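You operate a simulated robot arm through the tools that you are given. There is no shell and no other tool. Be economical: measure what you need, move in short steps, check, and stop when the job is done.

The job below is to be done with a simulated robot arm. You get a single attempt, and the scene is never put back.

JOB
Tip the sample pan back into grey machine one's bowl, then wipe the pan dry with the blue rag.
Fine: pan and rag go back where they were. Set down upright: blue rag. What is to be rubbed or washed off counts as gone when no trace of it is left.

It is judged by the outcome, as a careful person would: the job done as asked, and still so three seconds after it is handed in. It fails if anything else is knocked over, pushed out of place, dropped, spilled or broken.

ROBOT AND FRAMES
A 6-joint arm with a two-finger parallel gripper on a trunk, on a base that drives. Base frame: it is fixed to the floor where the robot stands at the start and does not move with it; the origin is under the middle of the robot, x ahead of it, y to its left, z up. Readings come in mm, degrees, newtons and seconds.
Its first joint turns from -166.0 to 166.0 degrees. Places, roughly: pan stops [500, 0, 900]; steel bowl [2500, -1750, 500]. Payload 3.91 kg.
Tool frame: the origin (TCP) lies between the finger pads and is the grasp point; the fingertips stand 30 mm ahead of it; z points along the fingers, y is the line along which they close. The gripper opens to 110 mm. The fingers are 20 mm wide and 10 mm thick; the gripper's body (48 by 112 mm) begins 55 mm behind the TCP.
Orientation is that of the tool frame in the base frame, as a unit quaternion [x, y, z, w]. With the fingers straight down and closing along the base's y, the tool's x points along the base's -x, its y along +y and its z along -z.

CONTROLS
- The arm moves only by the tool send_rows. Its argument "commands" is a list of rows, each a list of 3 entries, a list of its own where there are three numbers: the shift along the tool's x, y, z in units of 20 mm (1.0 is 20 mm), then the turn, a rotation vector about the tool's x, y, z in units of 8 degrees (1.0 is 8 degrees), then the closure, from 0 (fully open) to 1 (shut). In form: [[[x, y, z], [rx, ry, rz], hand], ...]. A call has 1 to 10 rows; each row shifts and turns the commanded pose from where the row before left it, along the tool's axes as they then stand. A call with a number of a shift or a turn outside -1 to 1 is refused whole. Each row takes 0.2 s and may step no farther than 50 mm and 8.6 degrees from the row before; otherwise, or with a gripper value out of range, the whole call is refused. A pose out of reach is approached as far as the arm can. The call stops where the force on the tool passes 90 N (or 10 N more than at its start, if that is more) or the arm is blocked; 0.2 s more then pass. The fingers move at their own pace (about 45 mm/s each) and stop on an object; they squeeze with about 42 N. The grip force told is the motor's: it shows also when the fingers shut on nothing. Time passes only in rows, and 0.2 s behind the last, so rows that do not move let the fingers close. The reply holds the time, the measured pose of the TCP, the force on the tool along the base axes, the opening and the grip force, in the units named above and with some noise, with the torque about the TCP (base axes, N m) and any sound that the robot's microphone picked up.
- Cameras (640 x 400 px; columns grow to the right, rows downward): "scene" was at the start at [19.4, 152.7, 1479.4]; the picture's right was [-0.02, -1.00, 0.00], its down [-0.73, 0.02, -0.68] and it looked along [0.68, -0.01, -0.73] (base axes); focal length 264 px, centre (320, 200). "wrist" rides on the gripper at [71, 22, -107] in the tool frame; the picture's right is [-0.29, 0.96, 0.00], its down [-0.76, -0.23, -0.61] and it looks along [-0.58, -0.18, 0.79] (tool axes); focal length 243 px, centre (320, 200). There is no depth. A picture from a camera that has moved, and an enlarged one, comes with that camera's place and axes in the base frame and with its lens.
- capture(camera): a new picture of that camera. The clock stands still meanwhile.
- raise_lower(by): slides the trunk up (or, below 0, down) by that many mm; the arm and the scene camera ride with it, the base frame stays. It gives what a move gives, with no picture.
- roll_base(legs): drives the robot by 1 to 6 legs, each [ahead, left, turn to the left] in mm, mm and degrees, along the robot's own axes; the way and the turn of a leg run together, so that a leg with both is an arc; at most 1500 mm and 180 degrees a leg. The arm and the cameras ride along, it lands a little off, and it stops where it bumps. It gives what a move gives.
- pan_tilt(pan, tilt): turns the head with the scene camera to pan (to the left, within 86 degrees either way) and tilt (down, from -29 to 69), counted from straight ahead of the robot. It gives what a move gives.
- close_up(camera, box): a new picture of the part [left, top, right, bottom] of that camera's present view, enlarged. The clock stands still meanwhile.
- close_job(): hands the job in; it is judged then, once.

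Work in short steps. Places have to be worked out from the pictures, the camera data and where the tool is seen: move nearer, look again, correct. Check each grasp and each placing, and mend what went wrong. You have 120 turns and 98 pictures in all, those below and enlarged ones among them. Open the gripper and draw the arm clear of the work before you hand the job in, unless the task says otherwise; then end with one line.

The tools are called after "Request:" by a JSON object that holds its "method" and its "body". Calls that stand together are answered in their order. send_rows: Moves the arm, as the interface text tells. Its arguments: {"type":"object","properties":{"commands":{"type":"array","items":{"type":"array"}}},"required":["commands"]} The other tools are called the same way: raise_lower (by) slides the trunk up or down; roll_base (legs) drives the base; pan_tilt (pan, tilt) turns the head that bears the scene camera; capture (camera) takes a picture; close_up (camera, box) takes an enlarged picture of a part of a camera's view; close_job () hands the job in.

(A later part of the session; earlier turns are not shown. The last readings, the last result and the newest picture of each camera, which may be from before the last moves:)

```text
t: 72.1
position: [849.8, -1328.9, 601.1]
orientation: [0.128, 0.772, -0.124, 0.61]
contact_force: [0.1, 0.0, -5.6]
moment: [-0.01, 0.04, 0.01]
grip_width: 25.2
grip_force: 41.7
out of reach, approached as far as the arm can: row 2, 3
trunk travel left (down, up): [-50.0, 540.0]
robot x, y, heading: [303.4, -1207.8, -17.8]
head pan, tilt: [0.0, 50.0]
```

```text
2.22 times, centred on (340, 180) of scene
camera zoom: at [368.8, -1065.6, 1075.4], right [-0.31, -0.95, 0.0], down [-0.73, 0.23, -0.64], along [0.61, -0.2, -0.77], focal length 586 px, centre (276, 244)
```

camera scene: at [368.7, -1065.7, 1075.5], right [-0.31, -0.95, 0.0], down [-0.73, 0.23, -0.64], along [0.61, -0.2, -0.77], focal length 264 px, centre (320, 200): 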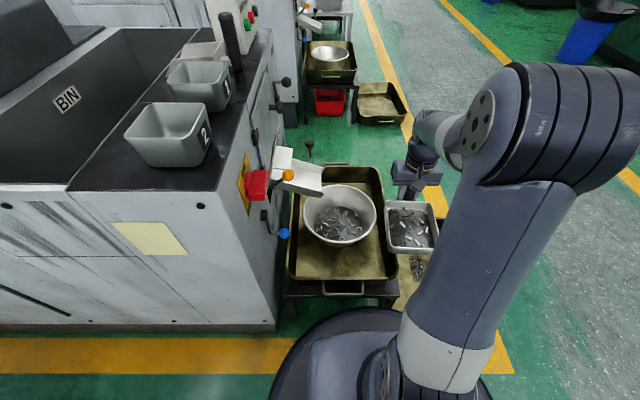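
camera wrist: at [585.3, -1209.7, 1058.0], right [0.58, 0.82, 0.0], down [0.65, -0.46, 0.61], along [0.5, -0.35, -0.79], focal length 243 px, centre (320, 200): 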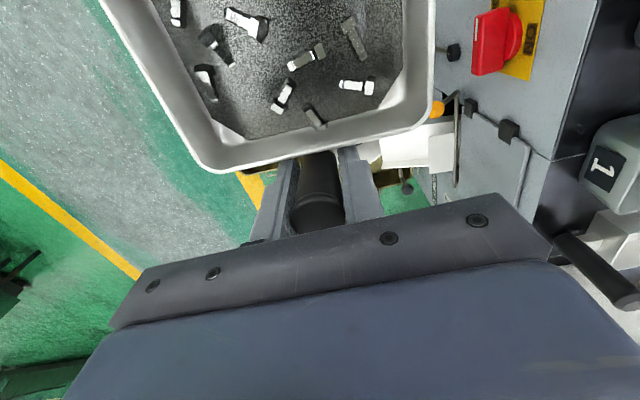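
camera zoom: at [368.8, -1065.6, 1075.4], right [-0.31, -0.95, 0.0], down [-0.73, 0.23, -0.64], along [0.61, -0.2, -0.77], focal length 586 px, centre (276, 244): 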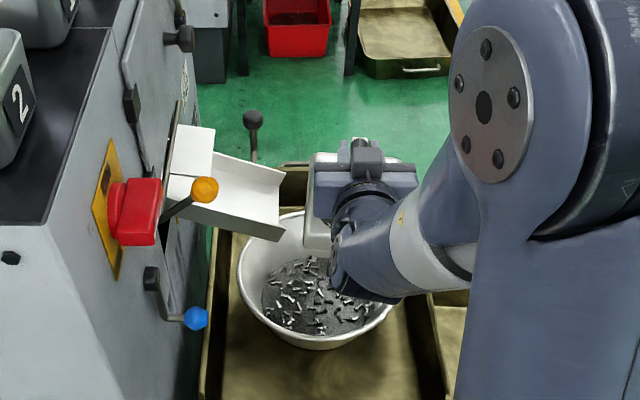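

Actual tilt is about 77°, with some weight already gone. Continuing the rotation toward 115° while drifting the lip outward to the bowl centre.

Request:
{"method": "send_rows", "body": {"commands": [[[0.08, 0, -0.5], [0, -0.75, 0], 1], [[0.08, 0, -0.5], [0, -0.75, 0], 1], [[0.08, 0, -0.5], [0, -0.75, 0], 1], [[0.08, 0, -0.6], [0, -0.75, 0], 1], [[0.08, 0, -0.8], [0, -0.75, 0], 1], [[0.08, 0, -0.8], [0, -0.75, 0], 1], [[0, 0, 0], [0, 0, 0], 1]]}}

Request:
{"method": "close_up", "body": {"camera": "scene", "box": [220, 90, 460, 270]}}

Request:
{"method": "capture", "body": {"camera": "wrist"}}

```text
t: 73.7
position: [818.1, -1280.2, 628.0]
orientation: [0.079, 0.547, -0.167, 0.816]
contact_force: [-1.7, -2.3, -3.9]
moment: [-0.19, 0.48, -0.13]
grip_width: 25.3
grip_force: 42.5
out of reach, approached as far as the arm can: row 3, 4, 5, 6
trunk travel left (down, up): [-50.0, 540.0]
robot x, y, heading: [306.2, -1207.3, -17.5]
head pan, tilt: [0.0, 50.0]
```

```text
2.22 times, centred on (340, 180) of scene
camera zoom: at [368.6, -1065.7, 1075.4], right [-0.31, -0.95, 0.0], down [-0.73, 0.23, -0.64], along [0.61, -0.2, -0.77], focal length 586 px, centre (276, 244)
```

zoom: 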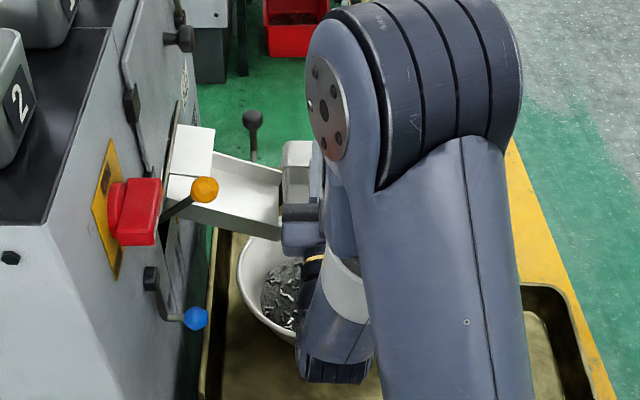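

```text
59 pictures are left
camera wrist: at [757.0, -1240.2, 519.5], right [0.24, 0.95, 0.22], down [-0.87, 0.12, 0.47], along [0.42, -0.3, 0.85], focal length 243 px, centre (320, 200)
```

wrist: 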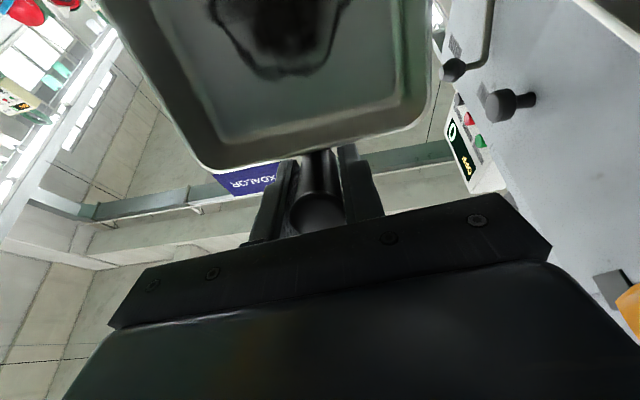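

At 113° the pan looks emptied, but the arm drifted left and the pan is touching near the chute. I'll back the tilt off a little, moving right, away from the chute.

Request:
{"method": "send_rows", "body": {"commands": [[[0, -0.4, 0.6], [0, 0.75, 0], 1], [[0, -0.3, 0.6], [0, 0.75, 0], 1], [[0, 0, 0.5], [0, 0.75, 0], 1], [[0, 0, 0], [0, 0, 0], 1]]}}

Request:
{"method": "close_up", "body": {"camera": "scene", "box": [220, 90, 460, 270]}}

```text
t: 74.7
position: [842.1, -1304.9, 641.1]
orientation: [0.108, 0.667, -0.144, 0.723]
contact_force: [0.6, -0.4, -2.5]
moment: [0.0, 0.08, -0.01]
grip_width: 25.5
grip_force: 42.3
trunk travel left (down, up): [-50.0, 540.0]
robot x, y, heading: [306.8, -1209.5, -17.9]
head pan, tilt: [0.0, 50.0]
```

```text
2.22 times, centred on (340, 180) of scene
camera zoom: at [368.7, -1065.6, 1075.4], right [-0.31, -0.95, 0.0], down [-0.73, 0.23, -0.64], along [0.61, -0.2, -0.77], focal length 586 px, centre (276, 244)
```

zoom: 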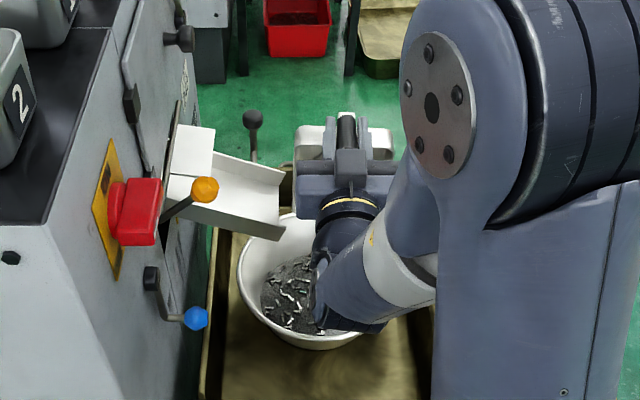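

Now free of contact, and weight fell from 7 N to 2.5 N, so the contents went out. I'll tilt back in place to ~45° and look inside the pan and at the bowl.

Request:
{"method": "send_rows", "body": {"commands": [[[0, 0, 0], [0, 1, 0], 1], [[0, 0, 0], [0, 1, 0], 1], [[0, 0, 0], [0, 1, 0], 1], [[0, 0, 0], [0, 1, 0], 1], [[0, 0, 0], [0, 1, 0], 1], [[0, 0, 0], [0, 1, 0], 1], [[0, 0, 0], [0, 0, 0], 1]]}}

Request:
{"method": "close_up", "body": {"camera": "scene", "box": [220, 90, 460, 270]}}

```text
t: 76.3
position: [843.0, -1305.3, 641.8]
orientation: [0.159, 0.903, -0.087, 0.389]
contact_force: [-0.5, 0.5, -2.3]
moment: [0.01, -0.07, -0.01]
grip_width: 25.4
grip_force: 42.3
trunk travel left (down, up): [-50.0, 540.0]
robot x, y, heading: [306.4, -1204.4, -18.1]
head pan, tilt: [0.0, 50.0]
```

```text
2.22 times, centred on (340, 180) of scene
camera zoom: at [368.6, -1065.6, 1075.4], right [-0.31, -0.95, 0.0], down [-0.73, 0.23, -0.64], along [0.61, -0.2, -0.77], focal length 586 px, centre (276, 244)
```

zoom: 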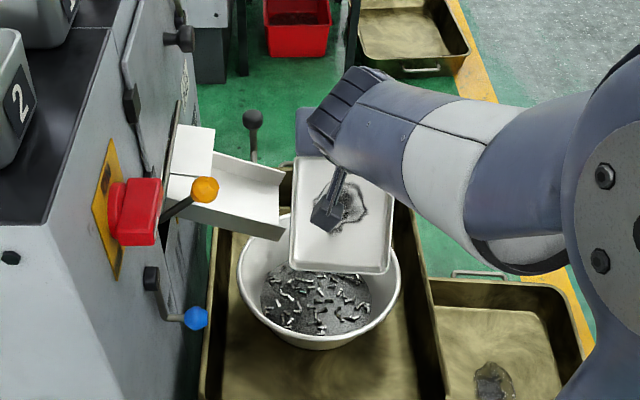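

The pan is empty with only an oily stain, and all bolts look to be in the bowl. I'll raise the trunk, level the pan and retract.

Request:
{"method": "raise_lower", "body": {"by": 400}}

Request:
{"method": "send_rows", "body": {"commands": [[[0.3, -0.3, 0], [0, 1, 0], 1], [[0.3, -0.3, 0], [0, 1, 0], 1], [[0.3, -0.3, 0], [0, 1, 0], 1], [[0.3, -0.3, 0], [0, 1, 0], 1], [[0.3, -0.3, 0], [0, 1, 0], 1], [[0.3, 0, 0], [0, 0.75, 0], 1], [[0, 0, 0], [0, 0, 0], 1]]}}

Request:
{"method": "close_up", "body": {"camera": "scene", "box": [220, 130, 500, 320]}}

```text
t: 80.1
position: [843.5, -1304.7, 1041.7]
orientation: [0.157, 0.903, -0.087, 0.39]
contact_force: [0.0, 0.5, -2.4]
moment: [0.0, -0.06, 0.02]
grip_width: 25.1
grip_force: 41.9
trunk travel left (down, up): [-450.0, 140.0]
robot x, y, heading: [305.3, -1204.5, -18.0]
head pan, tilt: [0.0, 50.0]
```

```text
t: 81.7
position: [802.7, -1322.7, 1025.2]
orientation: [0.178, 0.984, -0.019, 0.005]
contact_force: [-0.3, 0.1, -1.7]
moment: [-0.01, -0.16, -0.02]
grip_width: 25.6
grip_force: 41.7
trunk travel left (down, up): [-450.0, 140.0]
robot x, y, heading: [301.0, -1209.6, -17.9]
head pan, tilt: [0.0, 50.0]
```

```text
2.11 times, centred on (360, 225) of scene
camera zoom: at [368.8, -1065.6, 1475.4], right [-0.31, -0.95, 0.0], down [-0.73, 0.23, -0.64], along [0.61, -0.2, -0.77], focal length 556 px, centre (236, 147)
```

zoom: 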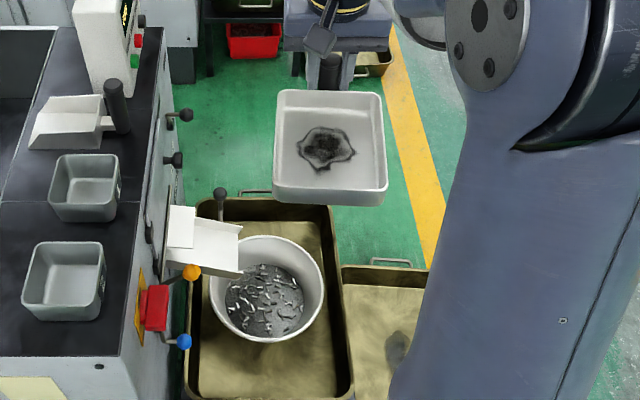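

Everything is in the bowl and nothing spilled. I'll fix a small tilt in the hand and drive back along the known-safe path to the bench.

Request:
{"method": "send_rows", "body": {"commands": [[[0, 0, 0], [-0.26, 0.1, -0.3], 1], [[0, 0, 0], [0, 0, 0], 1]]}}

Request:
{"method": "roll_base", "body": {"legs": [[-950, 0, 0], [0, 1030, 0], [0, 0, 17.9]]}}

Request:
{"method": "pan_tilt", "body": {"pan": -5, "tilt": 45}}

Request:
{"method": "capture", "body": {"camera": "scene"}}

```text
t: 82.3
position: [802.5, -1322.5, 1024.2]
orientation: [0.158, 0.987, 0.0, 0.002]
contact_force: [-0.8, 0.1, -2.1]
moment: [-0.03, -0.13, 0.03]
grip_width: 25.4
grip_force: 42.2
trunk travel left (down, up): [-450.0, 140.0]
robot x, y, heading: [305.2, -1206.1, -18.0]
head pan, tilt: [0.0, 50.0]
```

```text
t: 93.3
position: [200.2, 145.8, 1026.0]
orientation: [-0.014, 1.0, 0.001, 0.002]
contact_force: [-0.5, -0.3, -2.8]
moment: [0.04, -0.14, 0.03]
grip_width: 25.4
grip_force: 41.8
trunk travel left (down, up): [-450.0, 140.0]
robot x, y, heading: [-308.2, 84.8, 2.3]
head pan, tilt: [0.0, 50.0]
```

```text
t: 94.0
position: [200.8, 145.7, 1025.7]
orientation: [-0.015, 1.0, 0.001, 0.002]
contact_force: [-0.1, -0.1, -2.5]
moment: [-0.01, -0.13, 0.01]
grip_width: 25.4
grip_force: 42.2
trunk travel left (down, up): [-450.0, 140.0]
robot x, y, heading: [-310.5, 86.1, 1.9]
head pan, tilt: [-5.0, 45.0]
```

```text
55 pictures are left
camera scene: at [-290.4, 233.6, 1482.3], right [-0.05, -1.0, 0.0], down [-0.71, 0.04, -0.71], along [0.71, -0.04, -0.71], focal length 264 px, centre (320, 200)
```

scene: 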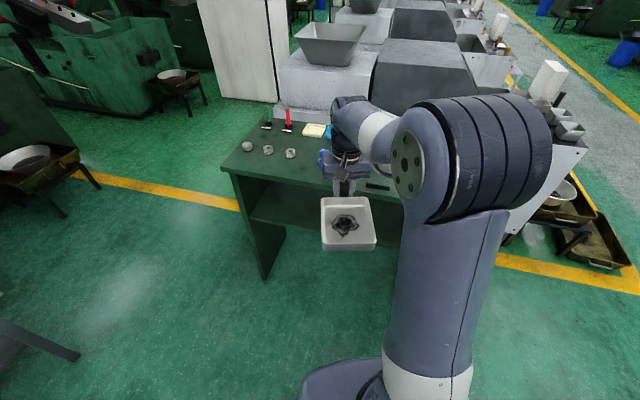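

I turn the hand back to the picking orientation and drive nearer the bench.

Request:
{"method": "send_rows", "body": {"commands": [[[0, 0, 0], [0, 0, -0.99], 1], [[0, 0, 0], [0, 0, -0.99], 1], [[0, 0, 0], [0, 0, -0.99], 1], [[0, 0, 0], [0, 0, -0.99], 1], [[0, 0, 0], [0, 0, -0.99], 1], [[0, 0, 0], [0, 0, -0.99], 1], [[0, 0, 0], [0, 0, -0.99], 1], [[0, 0, 0], [0, 0, -0.99], 1], [[0, 0, 0], [0, 0, -0.99], 1]]}}

Request:
{"method": "roll_base", "body": {"legs": [[100, -70, -1.9]]}}

Request:
{"method": "roll_base", "body": {"legs": [[170, 0, 0]]}}

Request:
{"method": "capture", "body": {"camera": "scene"}}

```text
t: 96.0
position: [200.2, 146.1, 1025.9]
orientation: [-0.595, 0.804, 0.0, 0.001]
contact_force: [0.5, -0.4, -1.3]
moment: [0.13, -0.03, 0.04]
grip_width: 25.5
grip_force: 42.2
trunk travel left (down, up): [-450.0, 140.0]
robot x, y, heading: [-307.1, 85.5, 2.0]
head pan, tilt: [-5.0, 45.0]
```

```text
t: 97.2
position: [305.1, 59.0, 1023.6]
orientation: [-0.58, 0.814, -0.001, 0.001]
contact_force: [-0.2, 0.0, -2.5]
moment: [0.15, -0.04, 0.0]
grip_width: 25.4
grip_force: 42.2
trunk travel left (down, up): [-450.0, 140.0]
robot x, y, heading: [-207.0, 15.4, -0.1]
head pan, tilt: [-5.0, 45.0]
```

```text
t: 98.7
position: [475.3, 62.6, 1024.8]
orientation: [-0.582, 0.813, -0.001, 0.002]
contact_force: [0.6, 0.0, -2.8]
moment: [0.13, -0.07, -0.01]
grip_width: 25.1
grip_force: 42.3
trunk travel left (down, up): [-450.0, 140.0]
robot x, y, heading: [-35.3, 20.4, 0.1]
head pan, tilt: [-5.0, 45.0]
```

```text
54 pictures are left
camera scene: at [-12.8, 164.5, 1482.3], right [-0.08, -1.0, 0.0], down [-0.7, 0.06, -0.71], along [0.7, -0.06, -0.71], focal length 264 px, centre (320, 200)
```

scene: 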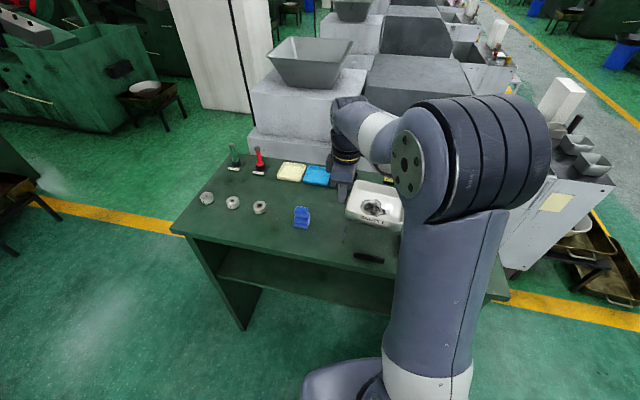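

Moving the hand back over the pick pose (449.4, 67.6), hovering about 40 mm above.

Request:
{"method": "send_rows", "body": {"commands": [[[0.09, 0.65, 0], [0, 0, -0.13], 1], [[0.09, 0.65, 0], [0, 0, -0.13], 1], [[0, 0, 1], [0, 0, 0], 1], [[0, 0, 1], [0, 0, 0], 1], [[0, 0, 1], [0, 0, 0], 1], [[0, 0, 0], [0, 0, 0], 1]]}}

Request:
{"method": "close_up", "body": {"camera": "scene", "box": [280, 150, 440, 275]}}

Request:
{"method": "capture", "body": {"camera": "wrist"}}

```text
t: 100.1
position: [449.3, 68.0, 962.4]
orientation: [-0.597, 0.803, -0.001, 0.001]
contact_force: [-0.5, -0.1, -2.0]
moment: [0.16, -0.06, -0.03]
grip_width: 25.1
grip_force: 41.6
trunk travel left (down, up): [-450.0, 140.0]
robot x, y, heading: [-30.7, 19.3, -0.1]
head pan, tilt: [-5.0, 45.0]
```

```text
3.20 times, centred on (360, 212) of scene
camera zoom: at [-12.7, 164.5, 1482.3], right [-0.08, -1.0, 0.0], down [-0.7, 0.06, -0.71], along [0.7, -0.06, -0.71], focal length 845 px, centre (192, 160)
```

zoom: 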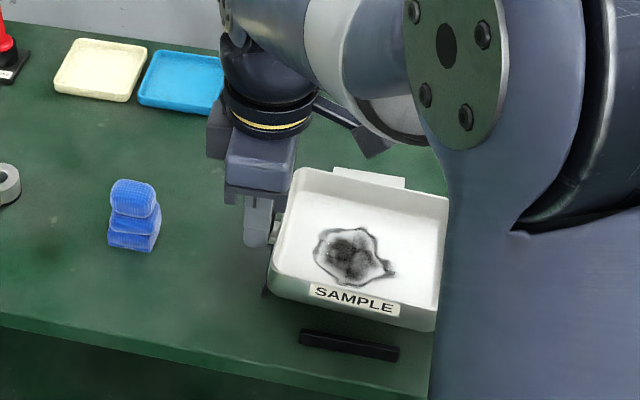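

```text
52 pictures are left
camera wrist: at [407.4, 5.9, 1069.6], right [-0.83, 0.55, 0.0], down [0.44, 0.66, 0.61], along [0.34, 0.51, -0.79], focal length 243 px, centre (320, 200)
```

wrist: 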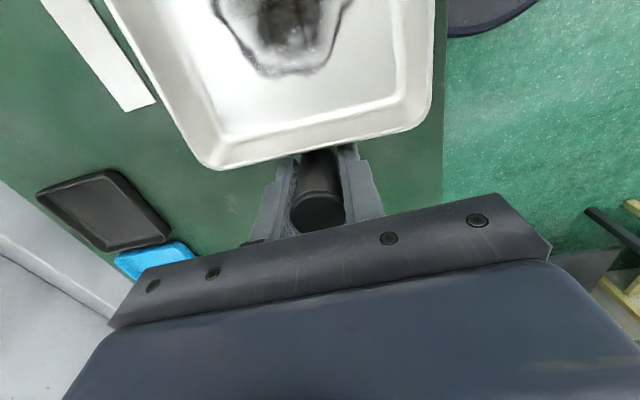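

Pan may have twisted slightly in the grip; I'll compare with the same enlarged view as at the lift.

Request:
{"method": "close_up", "body": {"camera": "wrist", "box": [160, 0, 480, 200]}}

```text
2.00 times, centred on (320, 100) of wrist
camera zoom: at [407.4, 5.9, 1069.6], right [-0.83, 0.55, 0.0], down [0.44, 0.66, 0.61], along [0.34, 0.51, -0.79], focal length 485 px, centre (320, 400)
```

zoom: 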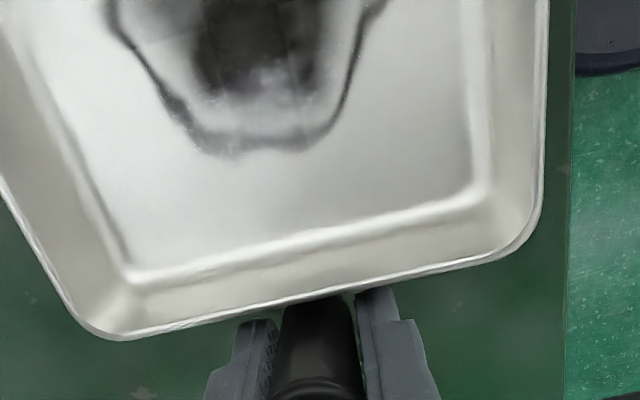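

A slight clockwise twist of about 1.5° is visible; I'll compensate with the hand and lower gently toward the stops.

Request:
{"method": "send_rows", "body": {"commands": [[[0, 0, 0.6], [0, 0, -0.17], 1], [[0, 0, 0.6], [0, 0, 0], 1], [[0, 0, 0.3], [0, 0, 0], 1], [[0, 0, 0], [0, 0, 0], 1]]}}

Request:
{"method": "close_up", "body": {"camera": "scene", "box": [300, 170, 420, 260]}}

```text
t: 101.1
position: [449.1, 66.9, 935.1]
orientation: [-0.606, 0.796, -0.001, 0.001]
contact_force: [0.5, 0.5, -2.8]
moment: [0.13, -0.06, -0.02]
grip_width: 25.4
grip_force: 41.3
trunk travel left (down, up): [-450.0, 140.0]
robot x, y, heading: [-37.8, 18.0, 0.5]
head pan, tilt: [-5.0, 45.0]
```

```text
4.44 times, centred on (360, 215) of scene
camera zoom: at [-12.8, 164.5, 1482.3], right [-0.08, -1.0, 0.0], down [-0.7, 0.06, -0.71], along [0.7, -0.06, -0.71], focal length 1173 px, centre (142, 133)
```

zoom: 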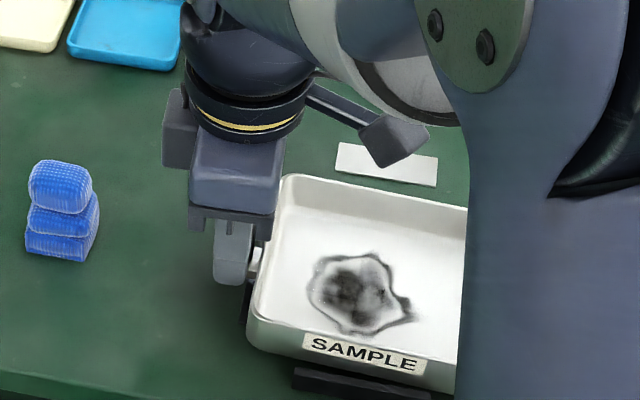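

Orientation matches the stop closely. Lowering the last 15 mm.

Request:
{"method": "send_rows", "body": {"commands": [[[0, 0, 0.3], [0, 0, 0], 1], [[0, 0, 0.25], [0, 0, 0], 1], [[0, 0, 0.15], [0, 0, 0], 1], [[0, 0, 0], [0, 0, 0], 1]]}}

Request:
{"method": "close_up", "body": {"camera": "scene", "box": [300, 170, 420, 260]}}

```text
t: 102.1
position: [450.0, 69.2, 922.5]
orientation: [-0.607, 0.794, -0.001, 0.002]
contact_force: [1.8, 4.5, 8.1]
moment: [-1.21, 0.31, 0.12]
grip_width: 25.4
grip_force: 42.2
trunk travel left (down, up): [-450.0, 140.0]
robot x, y, heading: [-32.3, 19.5, 0.3]
head pan, tilt: [-5.0, 45.0]
```

```text
4.44 times, centred on (360, 215) of scene
camera zoom: at [-13.2, 165.0, 1482.4], right [-0.08, -1.0, 0.0], down [-0.7, 0.06, -0.71], along [0.7, -0.06, -0.71], focal length 1173 px, centre (142, 133)
```

zoom: 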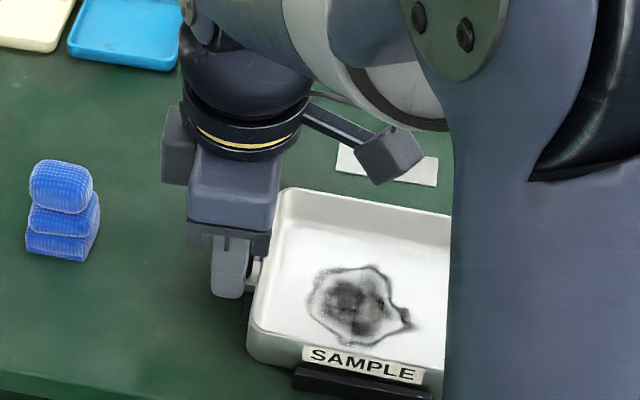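

The far edge rests on the bench (only 2.6 mm above the original height). I'll open the fingers, then lift clear and check seating.

Request:
{"method": "send_rows", "body": {"commands": [[[0, 0, 0], [0, 0, 0], 0.8], [[0, 0, 0], [0, 0, 0], 0.6], [[0, 0, 0], [0, 0, 0], 0.5], [[0, 0, -0.5], [0, 0, 0], 0.5], [[0, 0, -1], [0, 0, 0], 0.5], [[0, 0, -1], [0, 0, 0], 0.5], [[0, 0, -1], [0, 0, 0], 0.5], [[-1, 0, -1], [0, 0, 0], 0.5], [[-1, 0, -0.5], [0, 0, 0], 0.5]]}}

Request:
{"method": "capture", "body": {"camera": "scene"}}

Request:
{"method": "capture", "body": {"camera": "wrist"}}

```text
t: 104.1
position: [461.0, 106.5, 1021.2]
orientation: [-0.606, 0.795, -0.001, 0.001]
contact_force: [0.0, 0.9, 0.4]
moment: [0.02, 0.0, 0.01]
grip_width: 55.3
grip_force: 0.0
trunk travel left (down, up): [-450.0, 140.0]
robot x, y, heading: [-33.4, 16.8, 0.2]
head pan, tilt: [-5.0, 45.0]
```

```text
48 pictures are left
camera scene: at [-13.0, 164.5, 1482.3], right [-0.08, -1.0, 0.0], down [-0.7, 0.06, -0.71], along [0.7, -0.06, -0.71], focal length 264 px, centre (320, 200)
```

scene: 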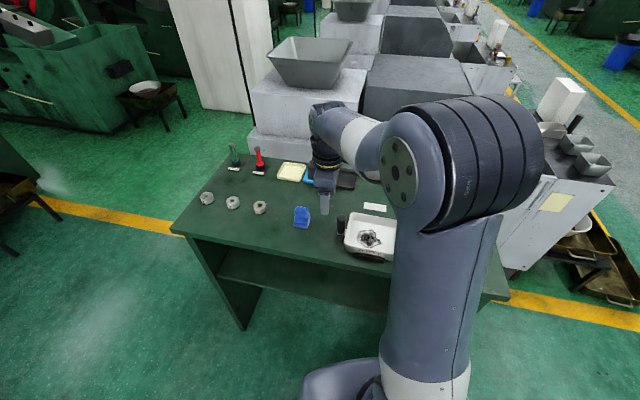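

```text
47 pictures are left
camera wrist: at [420.1, 43.4, 1127.4], right [-0.85, 0.53, 0.0], down [0.42, 0.67, 0.61], along [0.33, 0.52, -0.79], focal length 243 px, centre (320, 200)
```

wrist: 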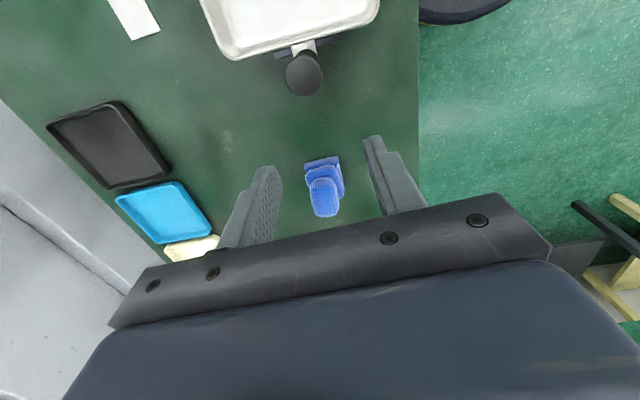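

Pan seems back in place. I'll turn the hand back to face along the bench so the wrist camera sees both pan and rag.

Request:
{"method": "send_rows", "body": {"commands": [[[0, 0, -0.5], [0, 0, 1], 0.5], [[0, 0, 0], [0, 0, 1], 0.5], [[0, 0, 0], [0, 0, 1], 0.5], [[0, 0, 0], [0, 0, 1], 0.5], [[0, 0, 0], [0, 0, 1], 0.5], [[0, 0, 0], [0, 0, 1], 0.5], [[0, 0, 0], [0, 0, 1], 0.5], [[0, 0, 0], [0, 0, 1], 0.5], [[0, 0, 0], [0, 0, 1], 0.5], [[0, 0, 0], [0, 0, 1], 0.5]]}}

Request:
{"method": "send_rows", "body": {"commands": [[[1, 0, 0], [0, 0, 1], 0.5], [[1, 0, 0], [0, 0, 0.45], 0.5], [[1, 0, 0], [0, 0, 0], 0.2], [[0.5, 0, 0], [0, 0, 0], 0], [[0, 0, 0], [0, 0, 0], 0]]}}

Request:
{"method": "capture", "body": {"camera": "wrist"}}

Request:
{"method": "close_up", "body": {"camera": "scene", "box": [260, 170, 420, 270]}}

```text
t: 106.3
position: [460.1, 106.1, 1029.8]
orientation: [0.048, 0.999, 0.001, 0.002]
contact_force: [-0.3, 0.6, -1.0]
moment: [-0.02, -0.05, -0.01]
grip_width: 54.7
grip_force: 0.1
trunk travel left (down, up): [-450.0, 140.0]
robot x, y, heading: [-32.9, 19.6, 0.2]
head pan, tilt: [-5.0, 45.0]
```

```text
t: 107.5
position: [391.0, 121.4, 1030.6]
orientation: [0.147, 0.989, 0.0, 0.002]
contact_force: [0.6, -0.1, -0.3]
moment: [0.01, 0.01, 0.0]
grip_width: 109.9
grip_force: 0.0
trunk travel left (down, up): [-450.0, 140.0]
robot x, y, heading: [-33.6, 18.9, 0.4]
head pan, tilt: [-5.0, 45.0]
```

```text
46 pictures are left
camera wrist: at [329.3, 163.8, 1137.3], right [0.56, 0.83, 0.0], down [0.66, -0.44, 0.61], along [0.51, -0.34, -0.79], focal length 243 px, centre (320, 200)
```

wrist: 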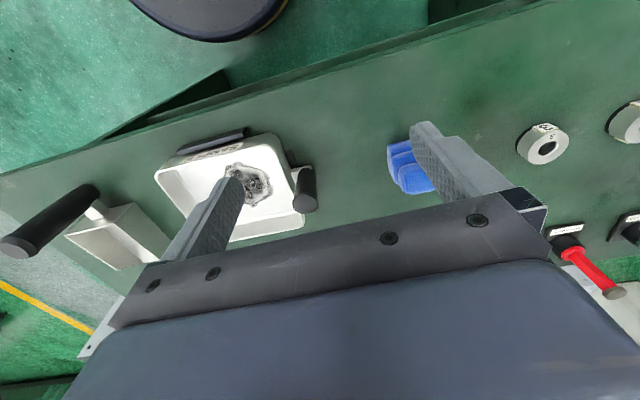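

```text
4.00 times, centred on (340, 220) of scene
camera zoom: at [-13.1, 164.5, 1482.3], right [-0.08, -1.0, 0.0], down [-0.7, 0.06, -0.71], along [0.7, -0.06, -0.71], focal length 1056 px, centre (240, 120)
```

zoom: 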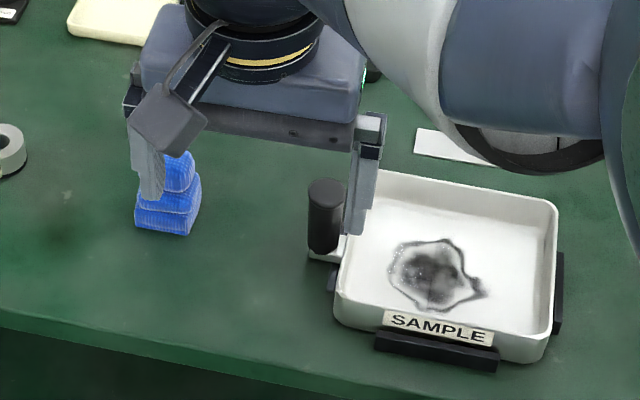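

Pan is seated in its stops as before. Now I shift left to centre the rag between the fingers and measure it.

Request:
{"method": "send_rows", "body": {"commands": [[[0, 1, 0], [0, 0, 0], 0], [[0, 1, 0], [0, 0, 0], 0], [[0, 1, 0], [0, 0, 0], 0], [[0, 1, 0], [0, 0, 0], 0], [[0, 0.25, 0], [0, 0, 0], 0]]}}

Request:
{"method": "close_up", "body": {"camera": "wrist", "box": [220, 60, 420, 220]}}

Request:
{"method": "close_up", "body": {"camera": "scene", "box": [270, 180, 350, 250]}}

```text
t: 108.7
position: [416.3, 204.0, 1029.8]
orientation: [0.147, 0.989, 0.001, 0.001]
contact_force: [0.3, 0.1, -0.7]
moment: [0.0, 0.03, -0.02]
grip_width: 109.7
grip_force: 0.1
trunk travel left (down, up): [-450.0, 140.0]
robot x, y, heading: [-34.3, 17.6, 0.1]
head pan, tilt: [-5.0, 45.0]
```

```text
2.50 times, centred on (320, 140) of wrist
camera zoom: at [353.6, 245.9, 1137.3], right [0.56, 0.83, 0.0], down [0.66, -0.44, 0.61], along [0.51, -0.34, -0.79], focal length 606 px, centre (320, 350)
```

zoom: 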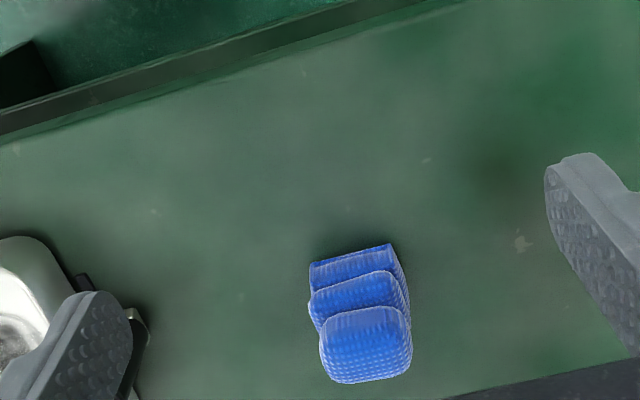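

```text
5.71 times, centred on (310, 215) of scene
camera zoom: at [-12.9, 164.6, 1482.3], right [-0.08, -1.0, 0.0], down [-0.7, 0.06, -0.71], along [0.7, -0.06, -0.71], focal length 1508 px, centre (377, 114)
```

zoom: 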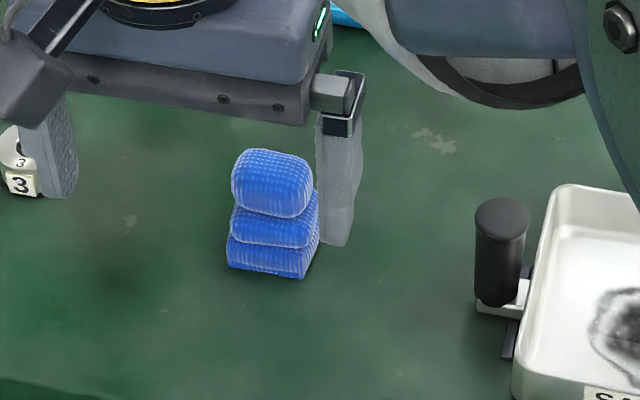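

Rag: about 39×37 mm, base centre (500,176), top z≈942. I'll move above it, lower partway and check.

Request:
{"method": "send_rows", "body": {"commands": [[[-0.9, -0.1, 0], [0, 0, 0], 0], [[-0.9, 0, 0], [0, 0, 0], 0.1], [[-0.9, 0, 0], [0, 0, 0], 0.2], [[-0.9, 0, 0], [0, 0, 0], 0.3], [[-0.8, 0, 0.5], [0, 0, 0], 0.3], [[0, 0, 1], [0, 0, 0], 0.3], [[0, 0, 0.5], [0, 0, 0], 0.3], [[0, 0, 0], [0, 0, 0], 0.3]]}}

Request:
{"method": "close_up", "body": {"camera": "scene", "box": [270, 170, 350, 240]}}

Request:
{"method": "capture", "body": {"camera": "wrist"}}

```text
t: 110.5
position: [501.0, 174.5, 991.3]
orientation: [0.148, 0.989, 0.001, 0.002]
contact_force: [0.0, -0.5, 0.2]
moment: [-0.02, 0.0, 0.0]
grip_width: 76.8
grip_force: 0.0
trunk travel left (down, up): [-450.0, 140.0]
robot x, y, heading: [-36.5, 12.7, 0.6]
head pan, tilt: [-5.0, 45.0]
```

```text
5.71 times, centred on (310, 205) of scene
camera zoom: at [-12.9, 164.5, 1482.3], right [-0.08, -1.0, 0.0], down [-0.7, 0.06, -0.71], along [0.7, -0.06, -0.71], focal length 1508 px, centre (377, 171)
```

zoom: 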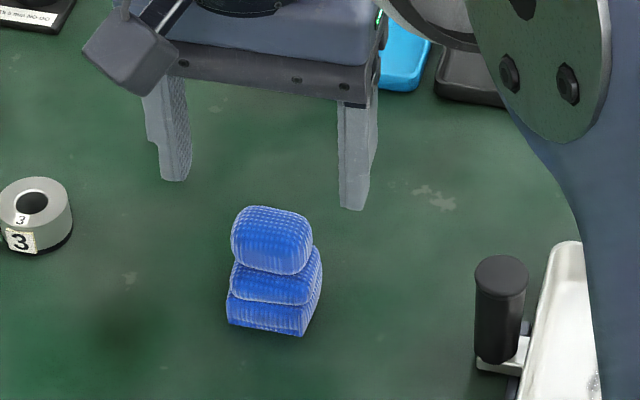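

```text
41 pictures are left
camera wrist: at [438.1, 216.5, 1098.0], right [0.56, 0.83, 0.0], down [0.66, -0.44, 0.61], along [0.51, -0.34, -0.79], focal length 243 px, centre (320, 200)
```

wrist: 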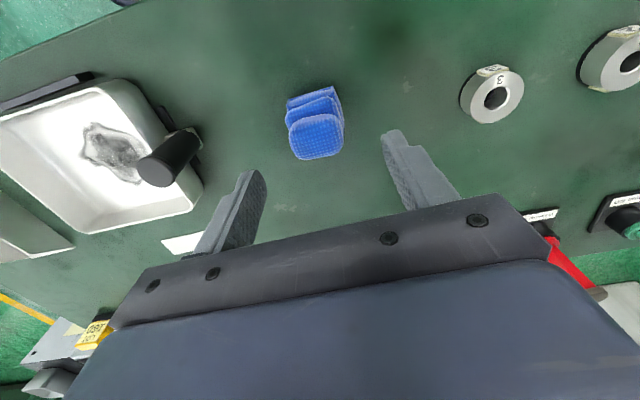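

Refined: rag centre ≈ (494,177), about 39×25×68 mm. Adjust and descend to TCP z≈922, then close.

Request:
{"method": "send_rows", "body": {"commands": [[[0.38, 0.04, 0.5], [0, 0, 0], 0.3], [[0, 0, 1], [0, 0, 0], 0.3], [[0, 0, 1], [0, 0, 0], 0.3], [[0, 0, 0.95], [0, 0, 0], 0.3], [[0, 0, 0], [0, 0, 0], 0.3]]}}

Request:
{"method": "close_up", "body": {"camera": "wrist", "box": [200, 40, 440, 220]}}

Request:
{"method": "close_up", "body": {"camera": "scene", "box": [270, 170, 350, 240]}}

```text
t: 111.7
position: [493.0, 178.9, 921.2]
orientation: [0.148, 0.989, 0.001, 0.002]
contact_force: [-0.6, -0.4, 0.3]
moment: [-0.03, -0.04, 0.02]
grip_width: 76.9
grip_force: 0.0
trunk travel left (down, up): [-450.0, 140.0]
robot x, y, heading: [-33.5, 14.0, -0.0]
head pan, tilt: [-5.0, 45.0]
```

```text
2.22 times, centred on (320, 130) of wrist
camera zoom: at [430.7, 219.6, 1028.4], right [0.56, 0.83, 0.0], down [0.66, -0.44, 0.61], along [0.51, -0.34, -0.79], focal length 539 px, centre (320, 356)
```

zoom: 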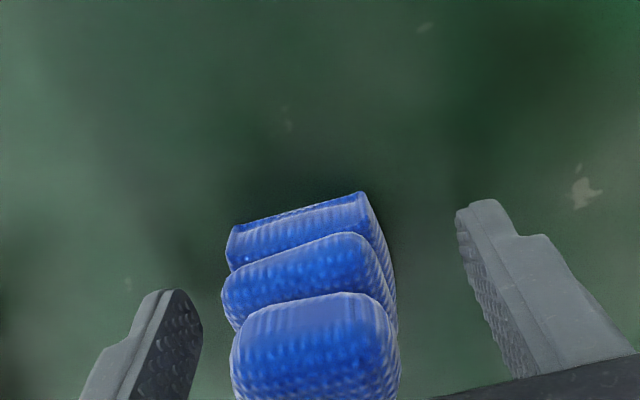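

```text
5.71 times, centred on (310, 205) of scene
camera zoom: at [-12.9, 164.5, 1482.3], right [-0.08, -1.0, 0.0], down [-0.7, 0.06, -0.71], along [0.7, -0.06, -0.71], focal length 1508 px, centre (377, 171)
```

zoom: 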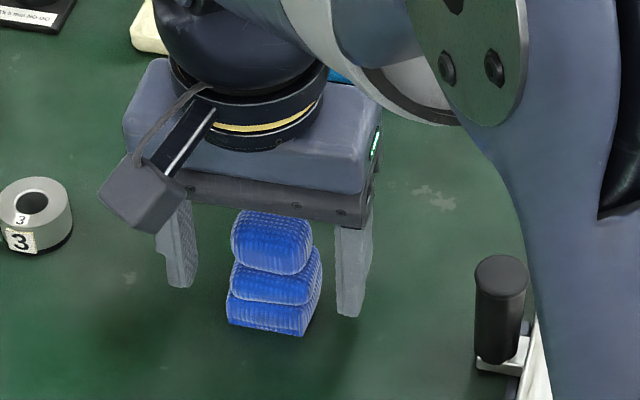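

Fingers are well placed around the rag. Closing.

Request:
{"method": "send_rows", "body": {"commands": [[[0, -0.08, 0], [0, 0, 0], 0.4], [[0, 0, 0], [0, 0, 0], 0.55], [[0, 0, 0], [0, 0, 0], 0.65], [[0, 0, 0], [0, 0, 0], 1], [[0, 0, 0], [0, 0, 0], 1], [[0, 0, 0], [0, 0, 0], 1]]}}

```text
t: 113.1
position: [493.6, 176.9, 922.3]
orientation: [0.148, 0.989, 0.001, 0.003]
contact_force: [-0.1, 0.0, 1.1]
moment: [0.02, 0.0, 0.03]
grip_width: 45.1
grip_force: 42.6
trunk travel left (down, up): [-450.0, 140.0]
robot x, y, heading: [-35.5, 17.0, 0.4]
head pan, tilt: [-5.0, 45.0]
```

Rag gripped (45 mm). Home pose noted: TCP (493.6,176.9,922.3), yaw −17°. Lifting it and carrying it high over the knob to above the pan.

Request:
{"method": "send_rows", "body": {"commands": [[[0, 0, -0.5], [0, 0, 0], 1], [[0, 0, -1], [0, 0, 0], 1], [[0, 0, -1], [0, 0, 0], 1], [[0, 0, -1], [0, 0, 0], 1], [[0, 0, -1], [0, 0, 0], 1], [[0, 0, -0.4], [0, 0, 0], 1]]}}

Request:
{"method": "send_rows", "body": {"commands": [[[0.06, -1, 0], [0, 0, 0], 1], [[0.06, -1, 0], [0, 0, 0], 1], [[0.06, -1, 0], [0, 0, 0], 1], [[0.06, -1, 0], [0, 0, 0], 1], [[0.06, -1, 0], [0, 0, 0], 1], [[0.06, -1, 0], [0, 0, 0], 1], [[0.06, -1, 0], [0, 0, 0], 1], [[0.06, -1, 0], [0, 0, 0], 1], [[0.06, -1, 0], [0, 0, 0], 1], [[0.06, -1, 0], [0, 0, 0], 1]]}}

Request:
{"method": "close_up", "body": {"camera": "scene", "box": [280, 150, 440, 275]}}

Request:
{"method": "capture", "body": {"camera": "wrist"}}

```text
t: 114.5
position: [491.7, 176.8, 1020.0]
orientation: [0.147, 0.989, 0.001, 0.002]
contact_force: [-0.2, -0.1, -0.4]
moment: [0.03, 0.03, 0.01]
grip_width: 45.4
grip_force: 41.8
trunk travel left (down, up): [-450.0, 140.0]
robot x, y, heading: [-29.5, 16.7, 0.5]
head pan, tilt: [-5.0, 45.0]
```

```text
t: 116.7
position: [423.5, -9.2, 1018.1]
orientation: [0.148, 0.989, 0.0, 0.002]
contact_force: [0.5, 0.1, -1.3]
moment: [-0.02, 0.0, 0.0]
grip_width: 45.2
grip_force: 42.5
trunk travel left (down, up): [-450.0, 140.0]
robot x, y, heading: [-32.9, 18.9, 0.3]
head pan, tilt: [-5.0, 45.0]
```

```text
3.20 times, centred on (360, 212) of scene
camera zoom: at [-12.9, 164.5, 1482.3], right [-0.08, -1.0, 0.0], down [-0.7, 0.06, -0.71], along [0.7, -0.06, -0.71], focal length 845 px, centre (192, 160)
```

zoom: 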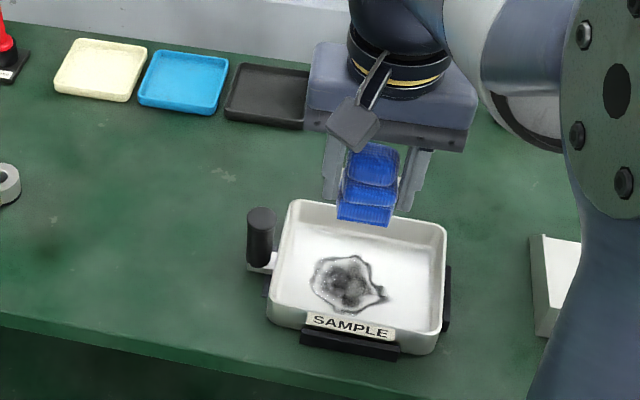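

```text
37 pictures are left
camera wrist: at [360.9, 31.0, 1125.8], right [0.56, 0.83, 0.0], down [0.66, -0.44, 0.61], along [0.51, -0.34, -0.79], focal length 243 px, centre (320, 200)
```

wrist: 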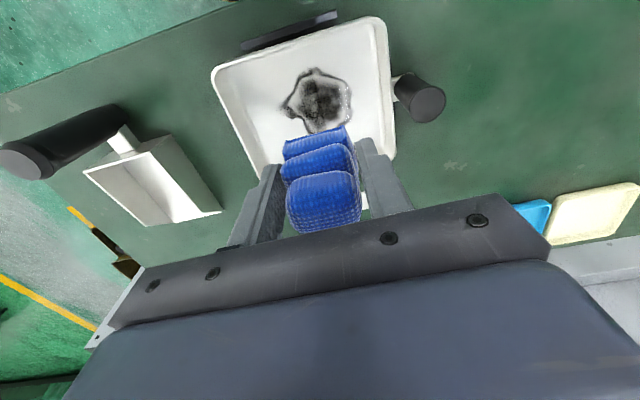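

Rag hovers over the stain, centred in the pan. Lowering until it touches the pan floor.

Request:
{"method": "send_rows", "body": {"commands": [[[0, 0, 1], [0, 0, 0], 1], [[0, 0, 1], [0, 0, 0], 1], [[0, 0, 1], [0, 0, 0], 1], [[0, 0, 1], [0, 0, 0], 1], [[0, 0, 0.2], [0, 0, 0], 1], [[0, 0, 0.1], [0, 0, 0], 1], [[0, 0, 0.1], [0, 0, 0], 1]]}}

```text
t: 118.3
position: [422.5, -12.2, 931.3]
orientation: [0.148, 0.989, 0.001, 0.001]
contact_force: [-0.6, -0.8, -0.8]
moment: [0.0, 0.01, -0.02]
grip_width: 45.4
grip_force: 42.2
trunk travel left (down, up): [-450.0, 140.0]
robot x, y, heading: [-30.6, 19.3, 0.2]
head pan, tilt: [-5.0, 45.0]
```

Request:
{"method": "send_rows", "body": {"commands": [[[0, 0, 0.1], [0, 0, 0], 1], [[0, 0, 0.1], [0, 0, 0], 1], [[0, 0, 0.1], [0, 0, 0], 1], [[0, 0, 0], [0, 0, 0], 1]]}}

```text
t: 119.3
position: [420.8, -10.7, 925.3]
orientation: [0.148, 0.989, 0.0, 0.001]
contact_force: [-1.2, 1.0, 9.8]
moment: [0.25, -0.03, 0.02]
grip_width: 45.4
grip_force: 42.5
trunk travel left (down, up): [-450.0, 140.0]
robot x, y, heading: [-32.6, 14.3, 0.4]
head pan, tilt: [-5.0, 45.0]
```

Contact at 9.8 N. First wiping strokes across the bench direction (bounded by the side stops).

Request:
{"method": "send_rows", "body": {"commands": [[[0, 0.4, 0], [0, 0, 0], 1], [[0, 0.4, 0], [0, 0, 0], 1], [[0, -0.6, 0], [0, 0, 0], 1], [[0, -0.7, 0], [0, 0, 0], 1], [[0, -0.7, 0], [0, 0, 0], 1], [[0, 0.7, 0], [0, 0, 0], 1], [[0, 0.7, 0], [0, 0, 0], 1], [[0, 0.6, 0], [0, 0, 0], 1], [[0, -0.8, 0], [0, 0, 0], 1]]}}

Request:
{"method": "close_up", "body": {"camera": "scene", "box": [300, 170, 420, 260]}}

```text
t: 121.3
position: [422.8, -9.2, 926.1]
orientation: [0.146, 0.989, 0.001, 0.003]
contact_force: [2.3, 1.7, 15.6]
moment: [0.53, -0.18, -0.03]
grip_width: 45.1
grip_force: 41.8
trunk travel left (down, up): [-450.0, 140.0]
robot x, y, heading: [-34.9, 14.3, 0.6]
head pan, tilt: [-5.0, 45.0]
```

```text
4.44 times, centred on (360, 215) of scene
camera zoom: at [-13.8, 165.2, 1482.5], right [-0.08, -1.0, 0.0], down [-0.7, 0.06, -0.71], along [0.71, -0.06, -0.71], focal length 1173 px, centre (142, 133)
```

zoom: 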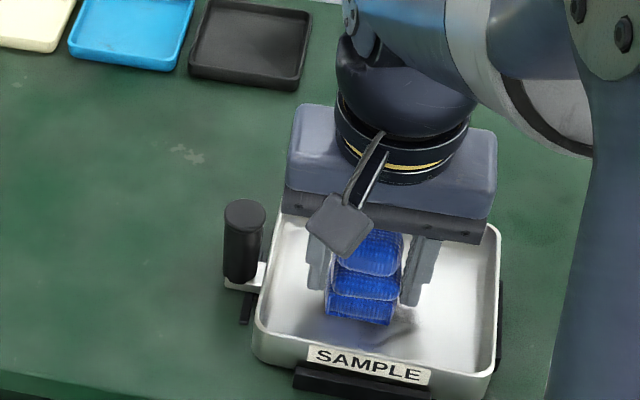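

Stain is fading well. Next strips nearer the front of the pan.

Request:
{"method": "send_rows", "body": {"commands": [[[0.8, 0, 0], [0, 0, 0], 1], [[0, 0.7, 0], [0, 0, 0], 1], [[0, -0.9, 0], [0, 0, 0], 1], [[0, -0.9, 0], [0, 0, 0], 1], [[0.8, 0, 0], [0, 0, 0], 1], [[0, 0.9, 0], [0, 0, 0], 1], [[0, 0.9, 0], [0, 0, 0], 1], [[0, -0.7, 0], [0, 0, 0], 1]]}}

Request:
{"method": "send_rows", "body": {"commands": [[[0, 0, -0.5], [0, 0, 0], 1], [[-1, 0, -0.2], [0, 0, 0], 1], [[-1, 0, 0], [0, 0, 0], 1], [[-1, 0, 0], [0, 0, 0], 1], [[0, 0, 0], [0, 0, 0], 1]]}}

Request:
{"method": "close_up", "body": {"camera": "scene", "box": [300, 170, 420, 260]}}

```text
t: 123.1
position: [390.9, 1.6, 923.9]
orientation: [0.147, 0.989, 0.001, 0.003]
contact_force: [3.1, 12.5, 28.3]
moment: [0.76, -0.04, -0.03]
grip_width: 45.4
grip_force: 42.4
trunk travel left (down, up): [-450.0, 140.0]
robot x, y, heading: [-31.1, 16.7, 0.4]
head pan, tilt: [-5.0, 45.0]
```

```text
t: 124.3
position: [449.7, -19.6, 939.4]
orientation: [0.148, 0.989, 0.001, 0.001]
contact_force: [0.5, -0.6, -0.6]
moment: [-0.01, -0.02, 0.03]
grip_width: 45.5
grip_force: 41.9
trunk travel left (down, up): [-450.0, 140.0]
robot x, y, heading: [-35.1, 18.5, 0.3]
head pan, tilt: [-5.0, 45.0]
```

```text
4.44 times, centred on (360, 215) of scene
camera zoom: at [-12.8, 164.4, 1482.3], right [-0.08, -1.0, 0.0], down [-0.7, 0.06, -0.71], along [0.7, -0.06, -0.71], focal length 1173 px, centre (142, 133)
```

zoom: 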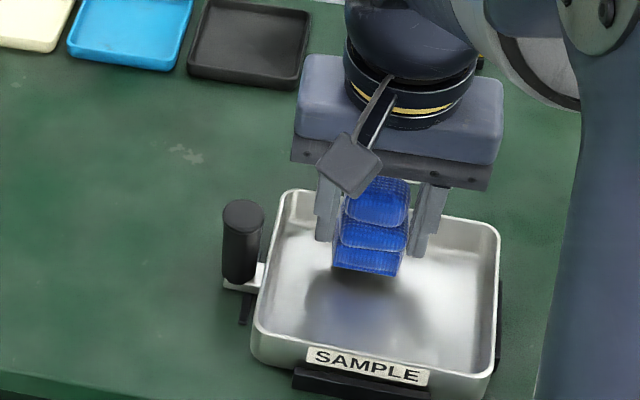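

Front is clean; now the rear strips.

Request:
{"method": "send_rows", "body": {"commands": [[[0, 0, 0.4], [0, 0, 0], 1], [[0, 0, 0.25], [0, 0, 0], 1], [[0, 0.8, 0], [0, 0, 0], 1], [[0, -1, 0], [0, 0, 0], 1], [[0, -1, 0], [0, 0, 0], 1], [[0.8, 0, 0], [0, 0, 0], 1], [[0, 1, 0], [0, 0, 0], 1], [[0, 1, 0], [0, 0, 0], 1], [[0, -0.9, 0], [0, 0, 0], 1]]}}

Request:
{"method": "send_rows", "body": {"commands": [[[0, 0, -1], [0, 0, 0], 1], [[0, 0, -1], [0, 0, 0], 1], [[-1, 0, -1], [0, 0, 0], 1], [[-1, 0, -1], [0, 0, 0], 1], [[-0.5, 0, -1], [0, 0, 0], 1], [[0, 1, -0.2], [0, 0, 0], 1], [[0, 1, 0], [0, 0, 0], 1], [[0, 1, 0], [0, 0, 0], 1], [[0, 1, 0], [0, 0, 0], 1], [[0, 1, 0], [0, 0, 0], 1]]}}

Request:
{"method": "close_up", "body": {"camera": "scene", "box": [300, 170, 420, 260]}}

```text
t: 126.3
position: [433.4, -15.9, 926.7]
orientation: [0.148, 0.989, 0.001, 0.002]
contact_force: [0.2, 0.2, -0.7]
moment: [-0.03, 0.01, 0.01]
grip_width: 45.2
grip_force: 41.8
trunk travel left (down, up): [-450.0, 140.0]
robot x, y, heading: [-31.9, 19.7, 0.3]
head pan, tilt: [-5.0, 45.0]
```

```text
t: 128.5
position: [510.8, 64.4, 1032.5]
orientation: [0.147, 0.989, 0.0, 0.002]
contact_force: [0.1, -0.7, -0.9]
moment: [0.0, -0.01, -0.03]
grip_width: 45.2
grip_force: 42.2
trunk travel left (down, up): [-450.0, 140.0]
robot x, y, heading: [-28.6, 17.3, 0.4]
head pan, tilt: [-5.0, 45.0]
```

```text
4.44 times, centred on (360, 215) of scene
camera zoom: at [-13.0, 164.4, 1482.4], right [-0.08, -1.0, 0.0], down [-0.7, 0.06, -0.71], along [0.7, -0.06, -0.71], focal length 1173 px, centre (142, 133)
```

zoom: 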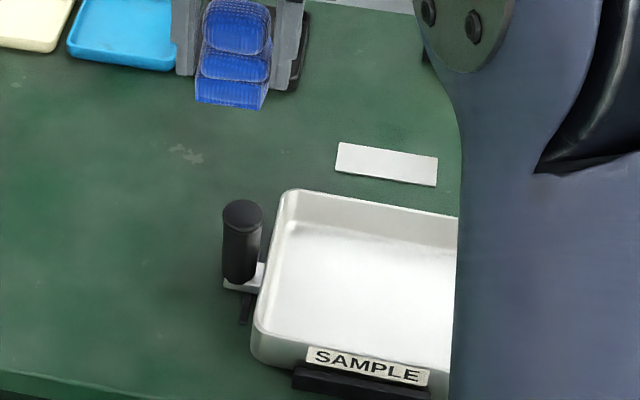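

The visible part is clean; I'll move back over for a full view of the pan floor, as before.

Request:
{"method": "send_rows", "body": {"commands": [[[0, -1, 0], [0, 0, 0], 1], [[0.5, -1, 0], [0, 0, 0], 1], [[0.5, -1, 0], [0, 0, 0], 1], [[0.5, -1, 0], [0, 0, 0], 1], [[0, -0.4, 0], [0, 0, 0], 1]]}}

Request:
{"method": "close_up", "body": {"camera": "scene", "box": [310, 180, 410, 260]}}

Request:
{"method": "capture", "body": {"camera": "wrist"}}

```text
t: 129.7
position: [456.1, -12.6, 1030.7]
orientation: [0.147, 0.989, 0.001, 0.001]
contact_force: [0.2, -0.1, -0.8]
moment: [0.02, 0.0, -0.03]
grip_width: 45.2
grip_force: 42.1
trunk travel left (down, up): [-450.0, 140.0]
robot x, y, heading: [-34.5, 19.8, 0.3]
head pan, tilt: [-5.0, 45.0]
```

```text
5.00 times, centred on (360, 220) of scene
camera zoom: at [-13.1, 164.4, 1482.4], right [-0.08, -1.0, 0.0], down [-0.7, 0.06, -0.71], along [0.7, -0.06, -0.71], focal length 1320 px, centre (120, 100)
```

zoom: 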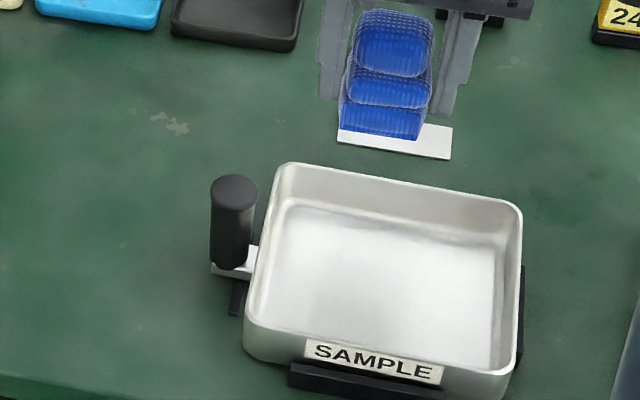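

```text
32 pictures are left
camera wrist: at [393.9, 29.4, 1136.9], right [0.56, 0.83, 0.0], down [0.66, -0.44, 0.61], along [0.51, -0.34, -0.79], focal length 243 px, centre (320, 200)
```

wrist: 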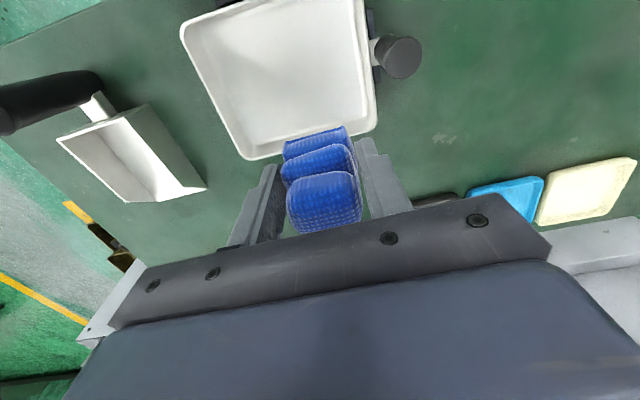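

The pan floor looks clean; a tighter zoom to check for faint traces.

Request:
{"method": "close_up", "body": {"camera": "wrist", "box": [170, 0, 390, 165]}}

Request:
{"method": "close_up", "body": {"camera": "scene", "box": [335, 205, 395, 250]}}

```text
2.42 times, centred on (280, 82) of wrist
camera zoom: at [393.9, 29.4, 1136.9], right [0.56, 0.83, 0.0], down [0.66, -0.44, 0.61], along [0.51, -0.34, -0.79], focal length 588 px, centre (417, 485)
```

zoom: 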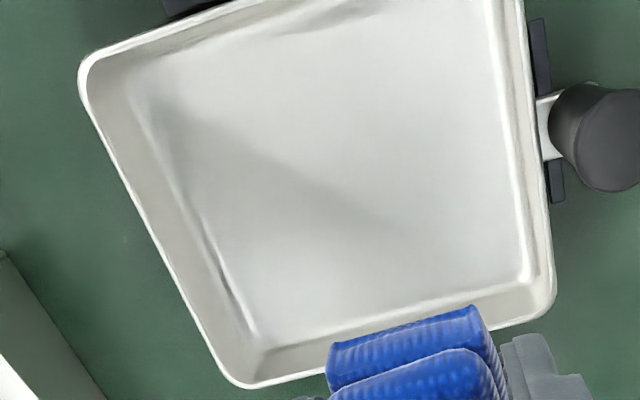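

```text
8.89 times, centred on (365, 228) of scene
camera zoom: at [-13.1, 164.4, 1482.4], right [-0.08, -1.0, 0.0], down [-0.7, 0.06, -0.71], along [0.7, -0.06, -0.71], focal length 2346 px, centre (-80, -44)
```

zoom: 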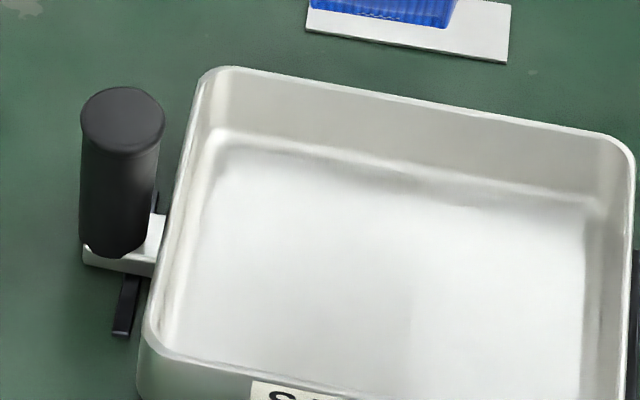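

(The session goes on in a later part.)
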